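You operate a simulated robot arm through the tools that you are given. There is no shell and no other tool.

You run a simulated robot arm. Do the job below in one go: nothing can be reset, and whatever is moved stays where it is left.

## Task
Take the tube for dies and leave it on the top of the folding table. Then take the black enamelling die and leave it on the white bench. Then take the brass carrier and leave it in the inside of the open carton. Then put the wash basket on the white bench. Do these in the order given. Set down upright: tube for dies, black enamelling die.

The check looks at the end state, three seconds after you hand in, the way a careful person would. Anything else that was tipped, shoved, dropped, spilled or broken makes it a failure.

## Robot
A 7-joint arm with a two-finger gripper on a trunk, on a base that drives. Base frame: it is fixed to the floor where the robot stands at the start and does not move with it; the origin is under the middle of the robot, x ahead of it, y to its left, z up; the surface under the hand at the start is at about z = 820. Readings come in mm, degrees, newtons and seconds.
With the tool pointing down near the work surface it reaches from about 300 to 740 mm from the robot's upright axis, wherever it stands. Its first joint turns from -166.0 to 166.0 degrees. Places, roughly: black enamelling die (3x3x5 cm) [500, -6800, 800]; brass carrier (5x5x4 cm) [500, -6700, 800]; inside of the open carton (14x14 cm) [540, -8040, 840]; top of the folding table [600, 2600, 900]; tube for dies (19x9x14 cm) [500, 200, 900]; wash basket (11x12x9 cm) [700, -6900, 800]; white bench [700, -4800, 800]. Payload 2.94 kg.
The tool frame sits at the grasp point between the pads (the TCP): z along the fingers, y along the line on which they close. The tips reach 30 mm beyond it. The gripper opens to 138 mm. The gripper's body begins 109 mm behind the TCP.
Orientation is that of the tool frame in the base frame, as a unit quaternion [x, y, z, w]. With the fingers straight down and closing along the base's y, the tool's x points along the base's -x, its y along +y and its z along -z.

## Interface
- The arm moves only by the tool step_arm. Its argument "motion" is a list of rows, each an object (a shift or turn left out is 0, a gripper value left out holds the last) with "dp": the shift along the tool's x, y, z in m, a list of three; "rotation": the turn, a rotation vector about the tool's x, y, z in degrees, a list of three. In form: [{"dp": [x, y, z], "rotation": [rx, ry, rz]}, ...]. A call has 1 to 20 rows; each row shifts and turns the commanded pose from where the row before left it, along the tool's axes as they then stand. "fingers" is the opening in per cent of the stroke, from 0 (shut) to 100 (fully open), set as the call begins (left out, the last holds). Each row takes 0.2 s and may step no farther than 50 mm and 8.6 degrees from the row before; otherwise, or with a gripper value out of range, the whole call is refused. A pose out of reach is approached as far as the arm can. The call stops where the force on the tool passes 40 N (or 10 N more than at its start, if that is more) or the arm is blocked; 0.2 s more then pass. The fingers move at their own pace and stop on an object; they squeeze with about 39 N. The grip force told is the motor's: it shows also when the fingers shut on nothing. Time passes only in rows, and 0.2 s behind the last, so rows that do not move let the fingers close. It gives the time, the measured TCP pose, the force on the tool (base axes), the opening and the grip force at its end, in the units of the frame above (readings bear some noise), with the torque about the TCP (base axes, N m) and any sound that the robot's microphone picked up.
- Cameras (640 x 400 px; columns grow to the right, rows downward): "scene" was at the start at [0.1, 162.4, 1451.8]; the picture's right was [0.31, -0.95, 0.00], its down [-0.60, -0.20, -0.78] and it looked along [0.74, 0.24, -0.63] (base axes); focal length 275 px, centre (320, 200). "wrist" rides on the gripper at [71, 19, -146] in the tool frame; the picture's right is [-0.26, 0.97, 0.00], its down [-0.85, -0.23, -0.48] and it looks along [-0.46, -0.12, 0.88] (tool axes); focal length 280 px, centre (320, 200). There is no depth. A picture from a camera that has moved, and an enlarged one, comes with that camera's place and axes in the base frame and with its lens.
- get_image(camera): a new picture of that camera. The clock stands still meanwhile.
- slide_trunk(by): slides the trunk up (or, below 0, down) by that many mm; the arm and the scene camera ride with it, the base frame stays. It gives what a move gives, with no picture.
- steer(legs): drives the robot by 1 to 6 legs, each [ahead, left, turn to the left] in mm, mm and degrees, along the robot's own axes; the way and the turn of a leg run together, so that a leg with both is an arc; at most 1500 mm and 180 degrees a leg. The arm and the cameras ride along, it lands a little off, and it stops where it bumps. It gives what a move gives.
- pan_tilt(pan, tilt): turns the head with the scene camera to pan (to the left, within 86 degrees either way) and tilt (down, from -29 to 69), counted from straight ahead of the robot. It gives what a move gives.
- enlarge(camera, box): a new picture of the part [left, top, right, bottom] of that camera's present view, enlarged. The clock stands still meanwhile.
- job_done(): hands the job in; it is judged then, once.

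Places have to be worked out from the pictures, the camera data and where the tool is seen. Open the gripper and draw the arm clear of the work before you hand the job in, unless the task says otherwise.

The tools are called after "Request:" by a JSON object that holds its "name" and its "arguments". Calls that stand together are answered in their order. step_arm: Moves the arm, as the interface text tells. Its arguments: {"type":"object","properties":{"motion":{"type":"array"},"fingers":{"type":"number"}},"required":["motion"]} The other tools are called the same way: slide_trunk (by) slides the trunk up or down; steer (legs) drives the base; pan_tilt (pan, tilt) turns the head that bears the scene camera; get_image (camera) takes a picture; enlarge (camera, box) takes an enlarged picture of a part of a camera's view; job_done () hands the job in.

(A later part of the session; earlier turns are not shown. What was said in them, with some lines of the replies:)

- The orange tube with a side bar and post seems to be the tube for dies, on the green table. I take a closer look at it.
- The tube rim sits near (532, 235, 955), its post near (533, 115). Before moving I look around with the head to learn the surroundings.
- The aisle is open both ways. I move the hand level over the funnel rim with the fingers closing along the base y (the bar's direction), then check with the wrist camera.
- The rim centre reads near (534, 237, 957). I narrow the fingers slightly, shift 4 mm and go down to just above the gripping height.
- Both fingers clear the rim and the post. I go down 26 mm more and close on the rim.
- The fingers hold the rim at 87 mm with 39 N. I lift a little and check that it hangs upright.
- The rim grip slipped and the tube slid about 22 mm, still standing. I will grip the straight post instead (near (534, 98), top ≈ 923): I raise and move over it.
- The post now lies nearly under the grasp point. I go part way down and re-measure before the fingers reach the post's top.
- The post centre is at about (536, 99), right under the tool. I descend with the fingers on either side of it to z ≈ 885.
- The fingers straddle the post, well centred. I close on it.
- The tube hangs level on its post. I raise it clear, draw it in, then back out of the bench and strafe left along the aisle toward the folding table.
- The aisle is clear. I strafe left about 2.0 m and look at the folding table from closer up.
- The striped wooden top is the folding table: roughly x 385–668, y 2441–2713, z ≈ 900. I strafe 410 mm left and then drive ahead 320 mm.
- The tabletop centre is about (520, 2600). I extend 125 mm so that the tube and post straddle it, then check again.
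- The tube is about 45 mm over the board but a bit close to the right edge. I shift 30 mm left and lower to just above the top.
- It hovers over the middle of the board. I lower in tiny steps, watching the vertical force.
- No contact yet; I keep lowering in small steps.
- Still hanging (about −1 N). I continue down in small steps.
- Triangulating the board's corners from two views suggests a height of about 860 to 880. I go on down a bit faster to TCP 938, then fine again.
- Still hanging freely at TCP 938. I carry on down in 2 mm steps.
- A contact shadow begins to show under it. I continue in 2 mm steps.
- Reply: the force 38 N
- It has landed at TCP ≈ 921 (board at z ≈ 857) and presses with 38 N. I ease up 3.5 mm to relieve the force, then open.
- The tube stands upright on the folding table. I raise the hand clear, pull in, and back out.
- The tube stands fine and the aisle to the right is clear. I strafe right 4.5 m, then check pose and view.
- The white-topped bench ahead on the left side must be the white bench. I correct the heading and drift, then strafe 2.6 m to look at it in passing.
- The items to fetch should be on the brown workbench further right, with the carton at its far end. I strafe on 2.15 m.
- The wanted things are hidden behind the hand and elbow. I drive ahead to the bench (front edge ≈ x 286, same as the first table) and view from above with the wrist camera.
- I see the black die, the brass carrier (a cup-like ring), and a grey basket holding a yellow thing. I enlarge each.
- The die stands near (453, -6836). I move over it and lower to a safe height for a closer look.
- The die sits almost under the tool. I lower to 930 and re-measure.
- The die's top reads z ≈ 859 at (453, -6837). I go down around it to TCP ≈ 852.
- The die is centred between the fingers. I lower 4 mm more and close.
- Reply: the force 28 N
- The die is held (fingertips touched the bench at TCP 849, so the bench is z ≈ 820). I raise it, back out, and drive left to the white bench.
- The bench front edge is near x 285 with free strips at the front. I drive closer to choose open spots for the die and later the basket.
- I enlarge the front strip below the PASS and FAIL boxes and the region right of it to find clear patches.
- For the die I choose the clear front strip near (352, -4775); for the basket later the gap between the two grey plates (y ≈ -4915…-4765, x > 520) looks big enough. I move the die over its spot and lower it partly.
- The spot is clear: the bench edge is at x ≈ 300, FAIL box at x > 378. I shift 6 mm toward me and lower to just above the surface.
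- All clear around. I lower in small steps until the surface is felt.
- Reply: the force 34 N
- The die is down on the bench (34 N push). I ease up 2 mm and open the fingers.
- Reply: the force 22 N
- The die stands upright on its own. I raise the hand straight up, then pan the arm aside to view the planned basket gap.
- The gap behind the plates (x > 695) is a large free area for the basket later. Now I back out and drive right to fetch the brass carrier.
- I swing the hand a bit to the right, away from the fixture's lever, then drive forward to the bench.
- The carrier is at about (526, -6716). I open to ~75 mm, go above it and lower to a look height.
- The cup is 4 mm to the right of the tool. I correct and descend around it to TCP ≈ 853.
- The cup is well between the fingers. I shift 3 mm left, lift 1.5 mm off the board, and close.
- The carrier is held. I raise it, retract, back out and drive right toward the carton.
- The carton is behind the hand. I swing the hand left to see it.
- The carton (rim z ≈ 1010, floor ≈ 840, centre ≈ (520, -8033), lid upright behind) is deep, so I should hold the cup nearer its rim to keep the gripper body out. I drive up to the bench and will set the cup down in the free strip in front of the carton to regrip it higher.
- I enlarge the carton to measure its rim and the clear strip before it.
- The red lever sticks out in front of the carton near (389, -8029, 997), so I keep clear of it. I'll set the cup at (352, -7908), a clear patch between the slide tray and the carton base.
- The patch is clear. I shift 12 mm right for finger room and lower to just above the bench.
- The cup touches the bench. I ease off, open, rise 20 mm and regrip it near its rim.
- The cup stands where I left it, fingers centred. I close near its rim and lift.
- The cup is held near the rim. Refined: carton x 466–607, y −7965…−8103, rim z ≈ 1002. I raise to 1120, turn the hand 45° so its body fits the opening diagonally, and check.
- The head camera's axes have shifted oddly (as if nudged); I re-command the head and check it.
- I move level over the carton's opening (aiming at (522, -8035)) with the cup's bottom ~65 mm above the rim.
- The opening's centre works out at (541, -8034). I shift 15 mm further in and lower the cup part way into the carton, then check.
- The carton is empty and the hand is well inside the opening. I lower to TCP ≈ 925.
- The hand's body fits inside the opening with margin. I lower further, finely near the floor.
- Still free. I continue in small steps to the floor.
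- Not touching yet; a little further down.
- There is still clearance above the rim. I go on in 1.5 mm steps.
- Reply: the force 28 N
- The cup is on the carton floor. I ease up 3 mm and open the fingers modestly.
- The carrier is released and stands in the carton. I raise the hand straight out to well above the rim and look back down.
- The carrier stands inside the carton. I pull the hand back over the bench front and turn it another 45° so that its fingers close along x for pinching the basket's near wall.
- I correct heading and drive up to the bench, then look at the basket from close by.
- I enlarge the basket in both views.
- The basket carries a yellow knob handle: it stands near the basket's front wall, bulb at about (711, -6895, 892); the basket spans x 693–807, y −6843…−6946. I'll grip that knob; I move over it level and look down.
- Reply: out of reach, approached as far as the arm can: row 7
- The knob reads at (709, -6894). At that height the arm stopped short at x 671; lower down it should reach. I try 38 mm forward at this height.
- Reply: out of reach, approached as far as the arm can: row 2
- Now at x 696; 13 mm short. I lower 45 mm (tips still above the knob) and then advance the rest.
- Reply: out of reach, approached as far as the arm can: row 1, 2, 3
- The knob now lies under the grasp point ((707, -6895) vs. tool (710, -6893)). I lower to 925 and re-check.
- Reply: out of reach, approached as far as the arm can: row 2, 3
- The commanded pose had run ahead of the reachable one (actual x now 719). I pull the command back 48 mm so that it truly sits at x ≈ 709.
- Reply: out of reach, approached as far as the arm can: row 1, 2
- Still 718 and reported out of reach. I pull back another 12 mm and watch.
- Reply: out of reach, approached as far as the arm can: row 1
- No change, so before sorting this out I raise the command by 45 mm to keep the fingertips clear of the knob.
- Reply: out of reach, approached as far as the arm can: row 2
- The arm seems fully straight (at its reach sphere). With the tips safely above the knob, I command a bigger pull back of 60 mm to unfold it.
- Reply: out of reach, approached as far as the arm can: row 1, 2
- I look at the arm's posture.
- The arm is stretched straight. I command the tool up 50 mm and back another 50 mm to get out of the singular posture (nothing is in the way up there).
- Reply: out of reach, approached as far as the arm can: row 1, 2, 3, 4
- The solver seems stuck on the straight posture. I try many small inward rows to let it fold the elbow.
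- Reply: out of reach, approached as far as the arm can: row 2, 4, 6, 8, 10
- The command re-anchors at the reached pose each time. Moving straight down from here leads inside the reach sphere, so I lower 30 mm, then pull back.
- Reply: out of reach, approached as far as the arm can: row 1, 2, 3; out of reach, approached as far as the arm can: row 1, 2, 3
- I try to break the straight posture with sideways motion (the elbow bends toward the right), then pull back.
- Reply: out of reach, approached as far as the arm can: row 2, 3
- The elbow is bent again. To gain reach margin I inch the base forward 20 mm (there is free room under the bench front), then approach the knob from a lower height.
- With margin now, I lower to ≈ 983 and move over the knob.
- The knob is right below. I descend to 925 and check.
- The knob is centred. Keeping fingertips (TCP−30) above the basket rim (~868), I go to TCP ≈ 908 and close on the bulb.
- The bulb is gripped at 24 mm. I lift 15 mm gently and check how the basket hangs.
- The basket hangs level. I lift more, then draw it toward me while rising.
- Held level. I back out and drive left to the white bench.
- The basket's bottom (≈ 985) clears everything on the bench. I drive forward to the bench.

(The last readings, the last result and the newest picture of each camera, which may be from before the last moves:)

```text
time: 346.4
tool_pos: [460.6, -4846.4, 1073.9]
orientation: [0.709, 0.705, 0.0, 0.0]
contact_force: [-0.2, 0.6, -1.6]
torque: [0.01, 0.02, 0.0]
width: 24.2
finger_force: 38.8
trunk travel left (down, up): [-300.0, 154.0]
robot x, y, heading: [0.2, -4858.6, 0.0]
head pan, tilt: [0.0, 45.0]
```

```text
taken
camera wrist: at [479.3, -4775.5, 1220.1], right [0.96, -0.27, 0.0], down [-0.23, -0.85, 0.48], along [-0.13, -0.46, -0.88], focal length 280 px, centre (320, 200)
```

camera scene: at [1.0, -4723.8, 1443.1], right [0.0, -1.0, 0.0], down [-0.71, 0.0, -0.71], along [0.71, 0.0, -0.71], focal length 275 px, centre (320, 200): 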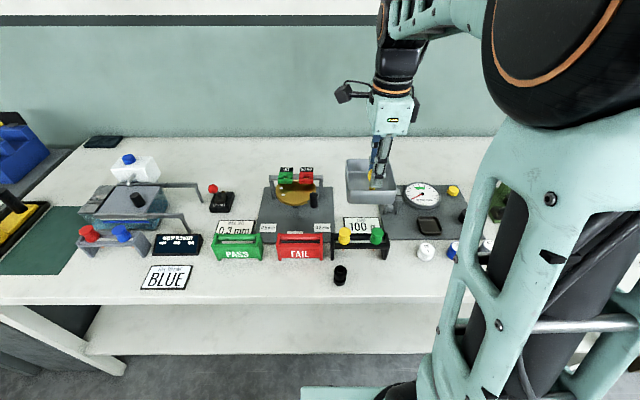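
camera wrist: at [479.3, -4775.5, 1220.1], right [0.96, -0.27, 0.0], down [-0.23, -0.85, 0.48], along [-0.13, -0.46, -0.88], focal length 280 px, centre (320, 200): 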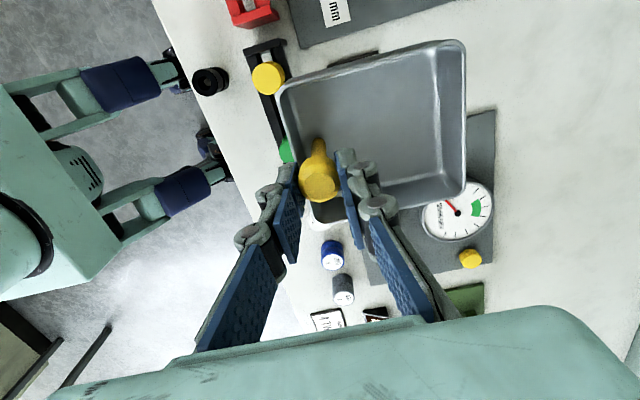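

I enlarge the gap region to pin down the two plates' edges.

Request:
{"name": "enlarge", "arguments": {"camera": "scene", "box": [260, 130, 480, 270]}}

```text
2.86 times, centred on (370, 200) of scene
camera zoom: at [1.0, -4723.8, 1443.1], right [0.0, -1.0, 0.0], down [-0.71, 0.0, -0.71], along [0.71, 0.0, -0.71], focal length 785 px, centre (177, 200)
```

zoom: 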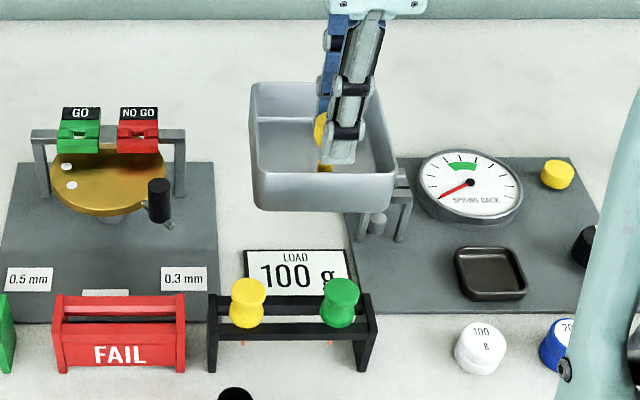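

The gap spans y −4909…−4767 and the plates end at x ≈ 690, so the basket goes to knob position (714, −4838), fully behind them. I carry it there, descending only when past the load rack.

Request:
{"name": "step_arm", "arguments": {"motion": [{"dp": [0.002, 0.04, 0]}, {"dp": [0.002, 0.04, 0]}, {"dp": [0.002, 0.04, 0]}, {"dp": [0.002, 0.04, 0]}, {"dp": [0.001, 0.03, 0.03]}, {"dp": [0, 0.03, 0.035]}, {"dp": [0, 0.028, 0.035]}, {"dp": [0, 0, 0]}]}}

Request:
{"name": "get_image", "arguments": {"camera": "wrist"}}

Request:
{"name": "enlarge", "arguments": {"camera": "scene", "box": [260, 110, 480, 270]}}

```text
time: 348.2
tool_pos: [707.7, -4839.4, 971.0]
orientation: [0.709, 0.706, 0.0, 0.0]
contact_force: [0.2, -0.2, -0.3]
torque: [0.01, 0.03, -0.02]
width: 24.3
finger_force: 39.6
trunk travel left (down, up): [-300.0, 154.0]
robot x, y, heading: [-0.2, -4859.8, -0.5]
head pan, tilt: [0.0, 45.0]
```

```text
taken
camera wrist: at [726.1, -4768.6, 1117.5], right [0.96, -0.27, 0.0], down [-0.23, -0.85, 0.48], along [-0.13, -0.46, -0.88], focal length 280 px, centre (320, 200)
```

wrist: 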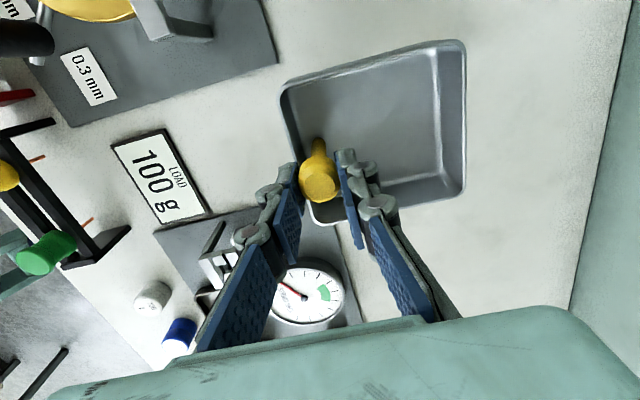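

```text
2.50 times, centred on (370, 190) of scene
camera zoom: at [1.2, -4723.8, 1443.0], right [0.0, -1.0, 0.0], down [-0.71, 0.0, -0.71], along [0.71, 0.0, -0.71], focal length 687 px, centre (195, 225)
```

zoom: 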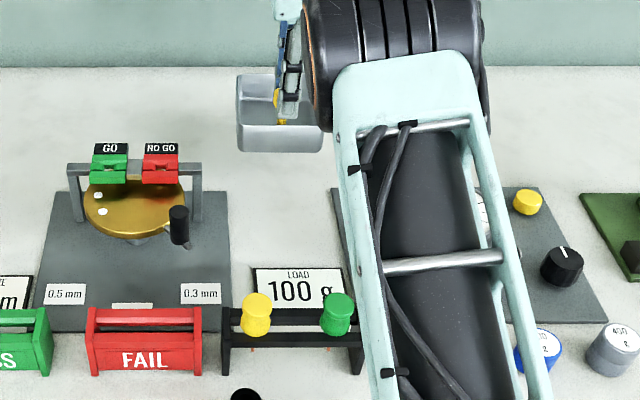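

The landing area is free. I lower to just above the bench.

Request:
{"name": "step_arm", "arguments": {"motion": [{"dp": [0, 0.004, 0.015]}, {"dp": [0, 0, 0.015]}, {"dp": [0, 0, 0.015]}, {"dp": [0, 0, 0.01]}, {"dp": [0, 0, 0]}]}}

Request:
{"name": "get_image", "arguments": {"camera": "wrist"}}

Request:
{"name": "enlarge", "arguments": {"camera": "scene", "box": [260, 110, 480, 270]}}

```text
time: 349.4
tool_pos: [712.6, -4838.0, 917.8]
orientation: [0.709, 0.705, 0.0, 0.0]
contact_force: [0.4, 0.3, -1.5]
torque: [-0.04, 0.02, -0.02]
width: 24.4
finger_force: 39.3
trunk travel left (down, up): [-300.0, 154.0]
robot x, y, heading: [-2.0, -4861.5, -0.1]
head pan, tilt: [0.0, 45.0]
```

```text
taken
camera wrist: at [731.2, -4767.6, 1064.3], right [0.96, -0.27, 0.0], down [-0.23, -0.85, 0.48], along [-0.13, -0.46, -0.88], focal length 280 px, centre (320, 200)
```

wrist: 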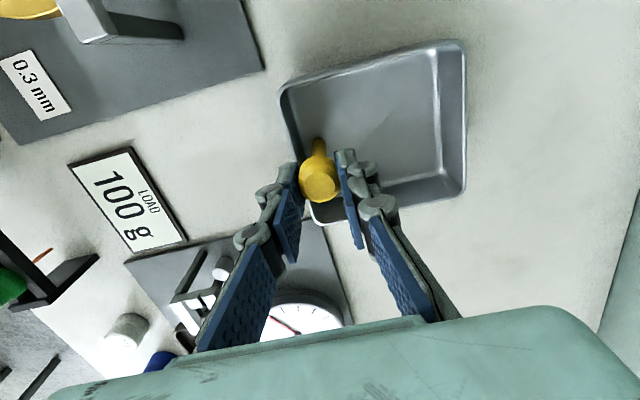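

```text
2.50 times, centred on (370, 190) of scene
camera zoom: at [1.0, -4723.8, 1443.0], right [0.0, -1.0, 0.0], down [-0.71, 0.0, -0.71], along [0.71, 0.0, -0.71], focal length 687 px, centre (195, 225)
```

zoom: 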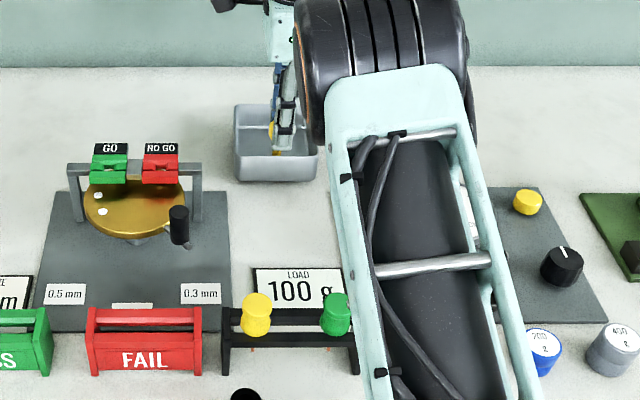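

Clear all around. I lower in small steps until contact.

Request:
{"name": "step_arm", "arguments": {"motion": [{"dp": [0, 0, 0.002]}, {"dp": [0, 0, 0.002]}, {"dp": [0, 0, 0.0015]}, {"dp": [0, 0, 0]}]}}

Request:
{"name": "step_arm", "arguments": {"motion": [{"dp": [0, 0, 0.0015]}, {"dp": [0, 0, 0.0015]}, {"dp": [0, 0, 0]}]}}

```text
time: 350.4
tool_pos: [712.7, -4838.9, 914.7]
orientation: [0.709, 0.705, 0.0, 0.0]
contact_force: [0.5, 0.0, -1.8]
torque: [-0.01, 0.05, 0.01]
width: 23.9
finger_force: 39.1
trunk travel left (down, up): [-300.0, 154.0]
robot x, y, heading: [2.1, -4864.1, -0.4]
head pan, tilt: [0.0, 45.0]
```

```text
time: 351.2
tool_pos: [712.4, -4837.5, 911.1]
orientation: [0.709, 0.705, 0.001, 0.0]
contact_force: [-0.6, -0.6, -1.0]
torque: [0.02, 0.02, 0.01]
width: 24.1
finger_force: 39.2
trunk travel left (down, up): [-300.0, 154.0]
robot x, y, heading: [0.1, -4861.9, -0.6]
head pan, tilt: [0.0, 45.0]
```

Request:
{"name": "step_arm", "arguments": {"motion": [{"dp": [0, 0, 0.0015]}, {"dp": [0, 0, 0.0015]}, {"dp": [0, 0, 0]}]}}

```text
time: 352.0
tool_pos: [712.2, -4839.1, 909.4]
orientation: [0.71, 0.705, 0.0, 0.0]
contact_force: [-0.7, -0.3, -0.2]
torque: [-0.12, -0.11, -0.06]
width: 24.1
finger_force: 39.7
trunk travel left (down, up): [-300.0, 154.0]
robot x, y, heading: [-1.3, -4858.3, -0.2]
head pan, tilt: [0.0, 45.0]
```

Contact is just beginning (the torque has changed). One more small step down.

Request:
{"name": "step_arm", "arguments": {"motion": [{"dp": [0, 0, 0.0015]}, {"dp": [0, 0, 0]}]}}

```text
time: 352.6
tool_pos: [712.5, -4839.1, 907.6]
orientation: [0.708, 0.706, 0.0, 0.0]
contact_force: [-1.1, 1.7, 5.6]
torque: [-0.13, -0.01, 0.0]
width: 24.0
finger_force: 38.9
trunk travel left (down, up): [-300.0, 154.0]
robot x, y, heading: [-0.5, -4861.0, -0.2]
head pan, tilt: [0.0, 45.0]
```

The basket rests on the bench. I open the fingers.

Request:
{"name": "step_arm", "arguments": {"motion": [{"dp": [0, 0, 0]}, {"dp": [0, 0, 0]}, {"dp": [0, 0, 0]}], "fingers": 44}}

Request:
{"name": "get_image", "arguments": {"camera": "wrist"}}

```text
time: 353.4
tool_pos: [712.8, -4838.9, 907.1]
orientation: [0.709, 0.705, 0.0, 0.0]
contact_force: [0.3, 0.0, 0.0]
torque: [0.0, -0.03, 0.01]
width: 60.5
finger_force: 0.1
trunk travel left (down, up): [-300.0, 154.0]
robot x, y, heading: [-0.9, -4861.7, -0.3]
head pan, tilt: [0.0, 45.0]
```

```text
taken
camera wrist: at [731.4, -4768.2, 1052.3], right [0.96, -0.27, 0.0], down [-0.23, -0.85, 0.48], along [-0.13, -0.46, -0.88], focal length 280 px, centre (320, 200)
```

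wrist: 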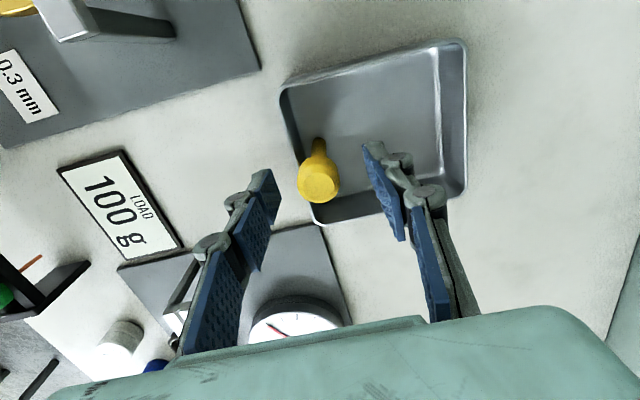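

Released and level. I rise straight 60 mm (staying within reach), then draw back while rising.

Request:
{"name": "step_arm", "arguments": {"motion": [{"dp": [0, 0, -0.015]}, {"dp": [0, 0, -0.02]}, {"dp": [0, 0, -0.025]}, {"dp": [0, -0.035, -0.01]}, {"dp": [0, -0.04, -0.015]}, {"dp": [0, -0.04, -0.02]}, {"dp": [0, -0.04, -0.02]}, {"dp": [0, -0.04, -0.02]}, {"dp": [0, -0.04, -0.02]}, {"dp": [0, -0.04, 0]}, {"dp": [0, 0, 0]}]}}

Request:
{"name": "get_image", "arguments": {"camera": "scene"}}

Request:
{"name": "get_image", "arguments": {"camera": "wrist"}}

```text
time: 355.8
tool_pos: [435.5, -4836.9, 1070.4]
orientation: [0.709, 0.706, -0.001, 0.0]
contact_force: [0.2, -0.1, 0.2]
torque: [-0.03, 0.02, 0.0]
width: 60.6
finger_force: 0.0
trunk travel left (down, up): [-300.0, 154.0]
robot x, y, heading: [1.2, -4859.1, -0.4]
head pan, tilt: [0.0, 45.0]
```

```text
taken
camera scene: at [0.8, -4723.8, 1443.0], right [0.0, -1.0, 0.0], down [-0.71, 0.0, -0.71], along [0.71, 0.0, -0.71], focal length 275 px, centre (320, 200)
```

scene: 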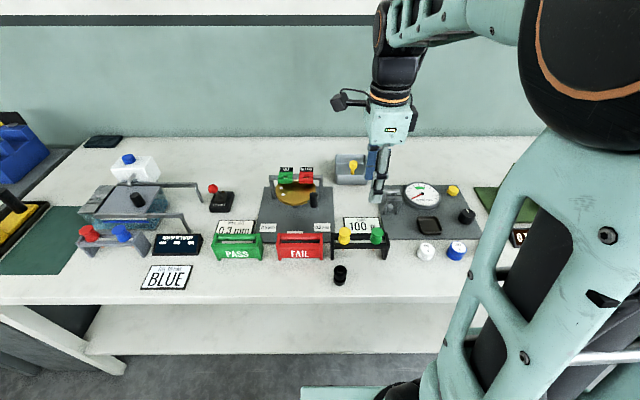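

```text
taken
camera wrist: at [454.2, -4767.5, 1216.6], right [0.96, -0.27, 0.0], down [-0.23, -0.85, 0.48], along [-0.13, -0.46, -0.88], focal length 280 px, centre (320, 200)
```

wrist: 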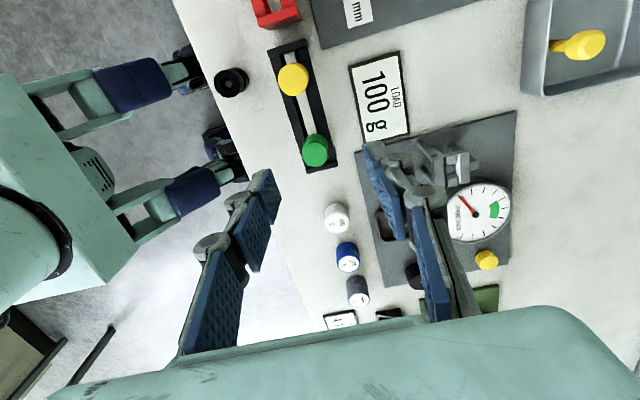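

The basket stands behind the plates, the die upright at the front. I back away, open the gripper fully, and take a final look.

Request:
{"name": "steer", "arguments": {"legs": [[-350, 0, 0]]}}

Request:
{"name": "step_arm", "arguments": {"motion": [{"dp": [0, 0, 0]}, {"dp": [0, 0, 0]}, {"dp": [0, 0, 0]}, {"dp": [0, 0, 0]}], "fingers": 100}}

Request:
{"name": "enlarge", "arguments": {"camera": "scene", "box": [200, 60, 460, 240]}}

```text
time: 358.0
tool_pos: [89.9, -4834.7, 1071.9]
orientation: [0.706, 0.708, -0.001, 0.0]
contact_force: [-0.1, 0.6, -0.2]
torque: [-0.01, -0.03, -0.02]
width: 60.5
finger_force: 0.0
trunk travel left (down, up): [-300.0, 154.0]
robot x, y, heading: [-347.0, -4860.2, 0.0]
head pan, tilt: [0.0, 45.0]
```

```text
time: 359.0
tool_pos: [88.8, -4835.6, 1071.4]
orientation: [0.707, 0.707, 0.0, 0.001]
contact_force: [0.2, 0.7, -0.6]
torque: [-0.02, 0.0, 0.02]
width: 138.1
finger_force: 0.0
trunk travel left (down, up): [-300.0, 154.0]
robot x, y, heading: [-346.5, -4857.9, -0.2]
head pan, tilt: [0.0, 45.0]
```

```text
2.22 times, centred on (330, 150) of scene
camera zoom: at [-346.3, -4723.0, 1443.0], right [0.0, -1.0, 0.0], down [-0.71, 0.0, -0.71], along [0.71, 0.0, -0.71], focal length 610 px, centre (298, 311)
```

zoom: 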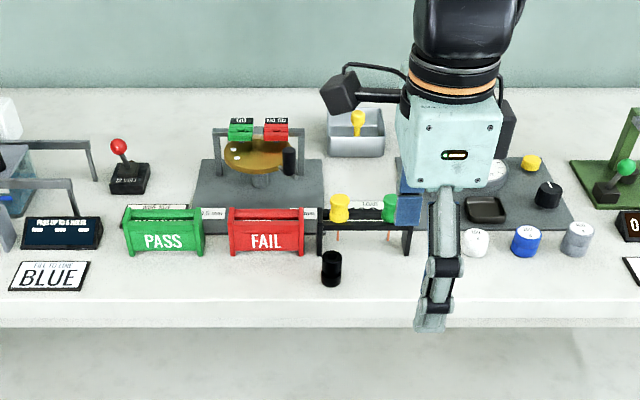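

Die and basket both stand on the white bench, nothing else was disturbed, and the arm is clear with the gripper open. The tube and the carrier were also left in place, so I hand in the job.

Request:
{"name": "job_done", "arguments": {}}

```text
The job is handed in.
```

I did all four moves in the order given and handed the job in; the result of the check hasn't come back to me.

- **Tube for dies:** it stands upright on the wooden top of the folding table. My first grip, on its rim, slipped and pushed it about 22 mm along the green table without tipping it. I then lifted it by its post.
- **Black enamelling die:** it stands upright near the front of the white bench, in the clear strip between the FAIL box and the load rack.
- **Brass carrier:** it sits on the floor inside the open carton. I set it down for a moment on the bench beside the carton so I could hold it nearer the rim before lowering it in.
- **Wash basket:** it is level on the white bench, behind the two grey plates. I carried it by its yellow knob.

In my last views of each place, nothing else looked tipped or moved. I didn't go back for a final look at the folding table or the carton after leaving them. The gripper is open and the arm is clear of the bench.
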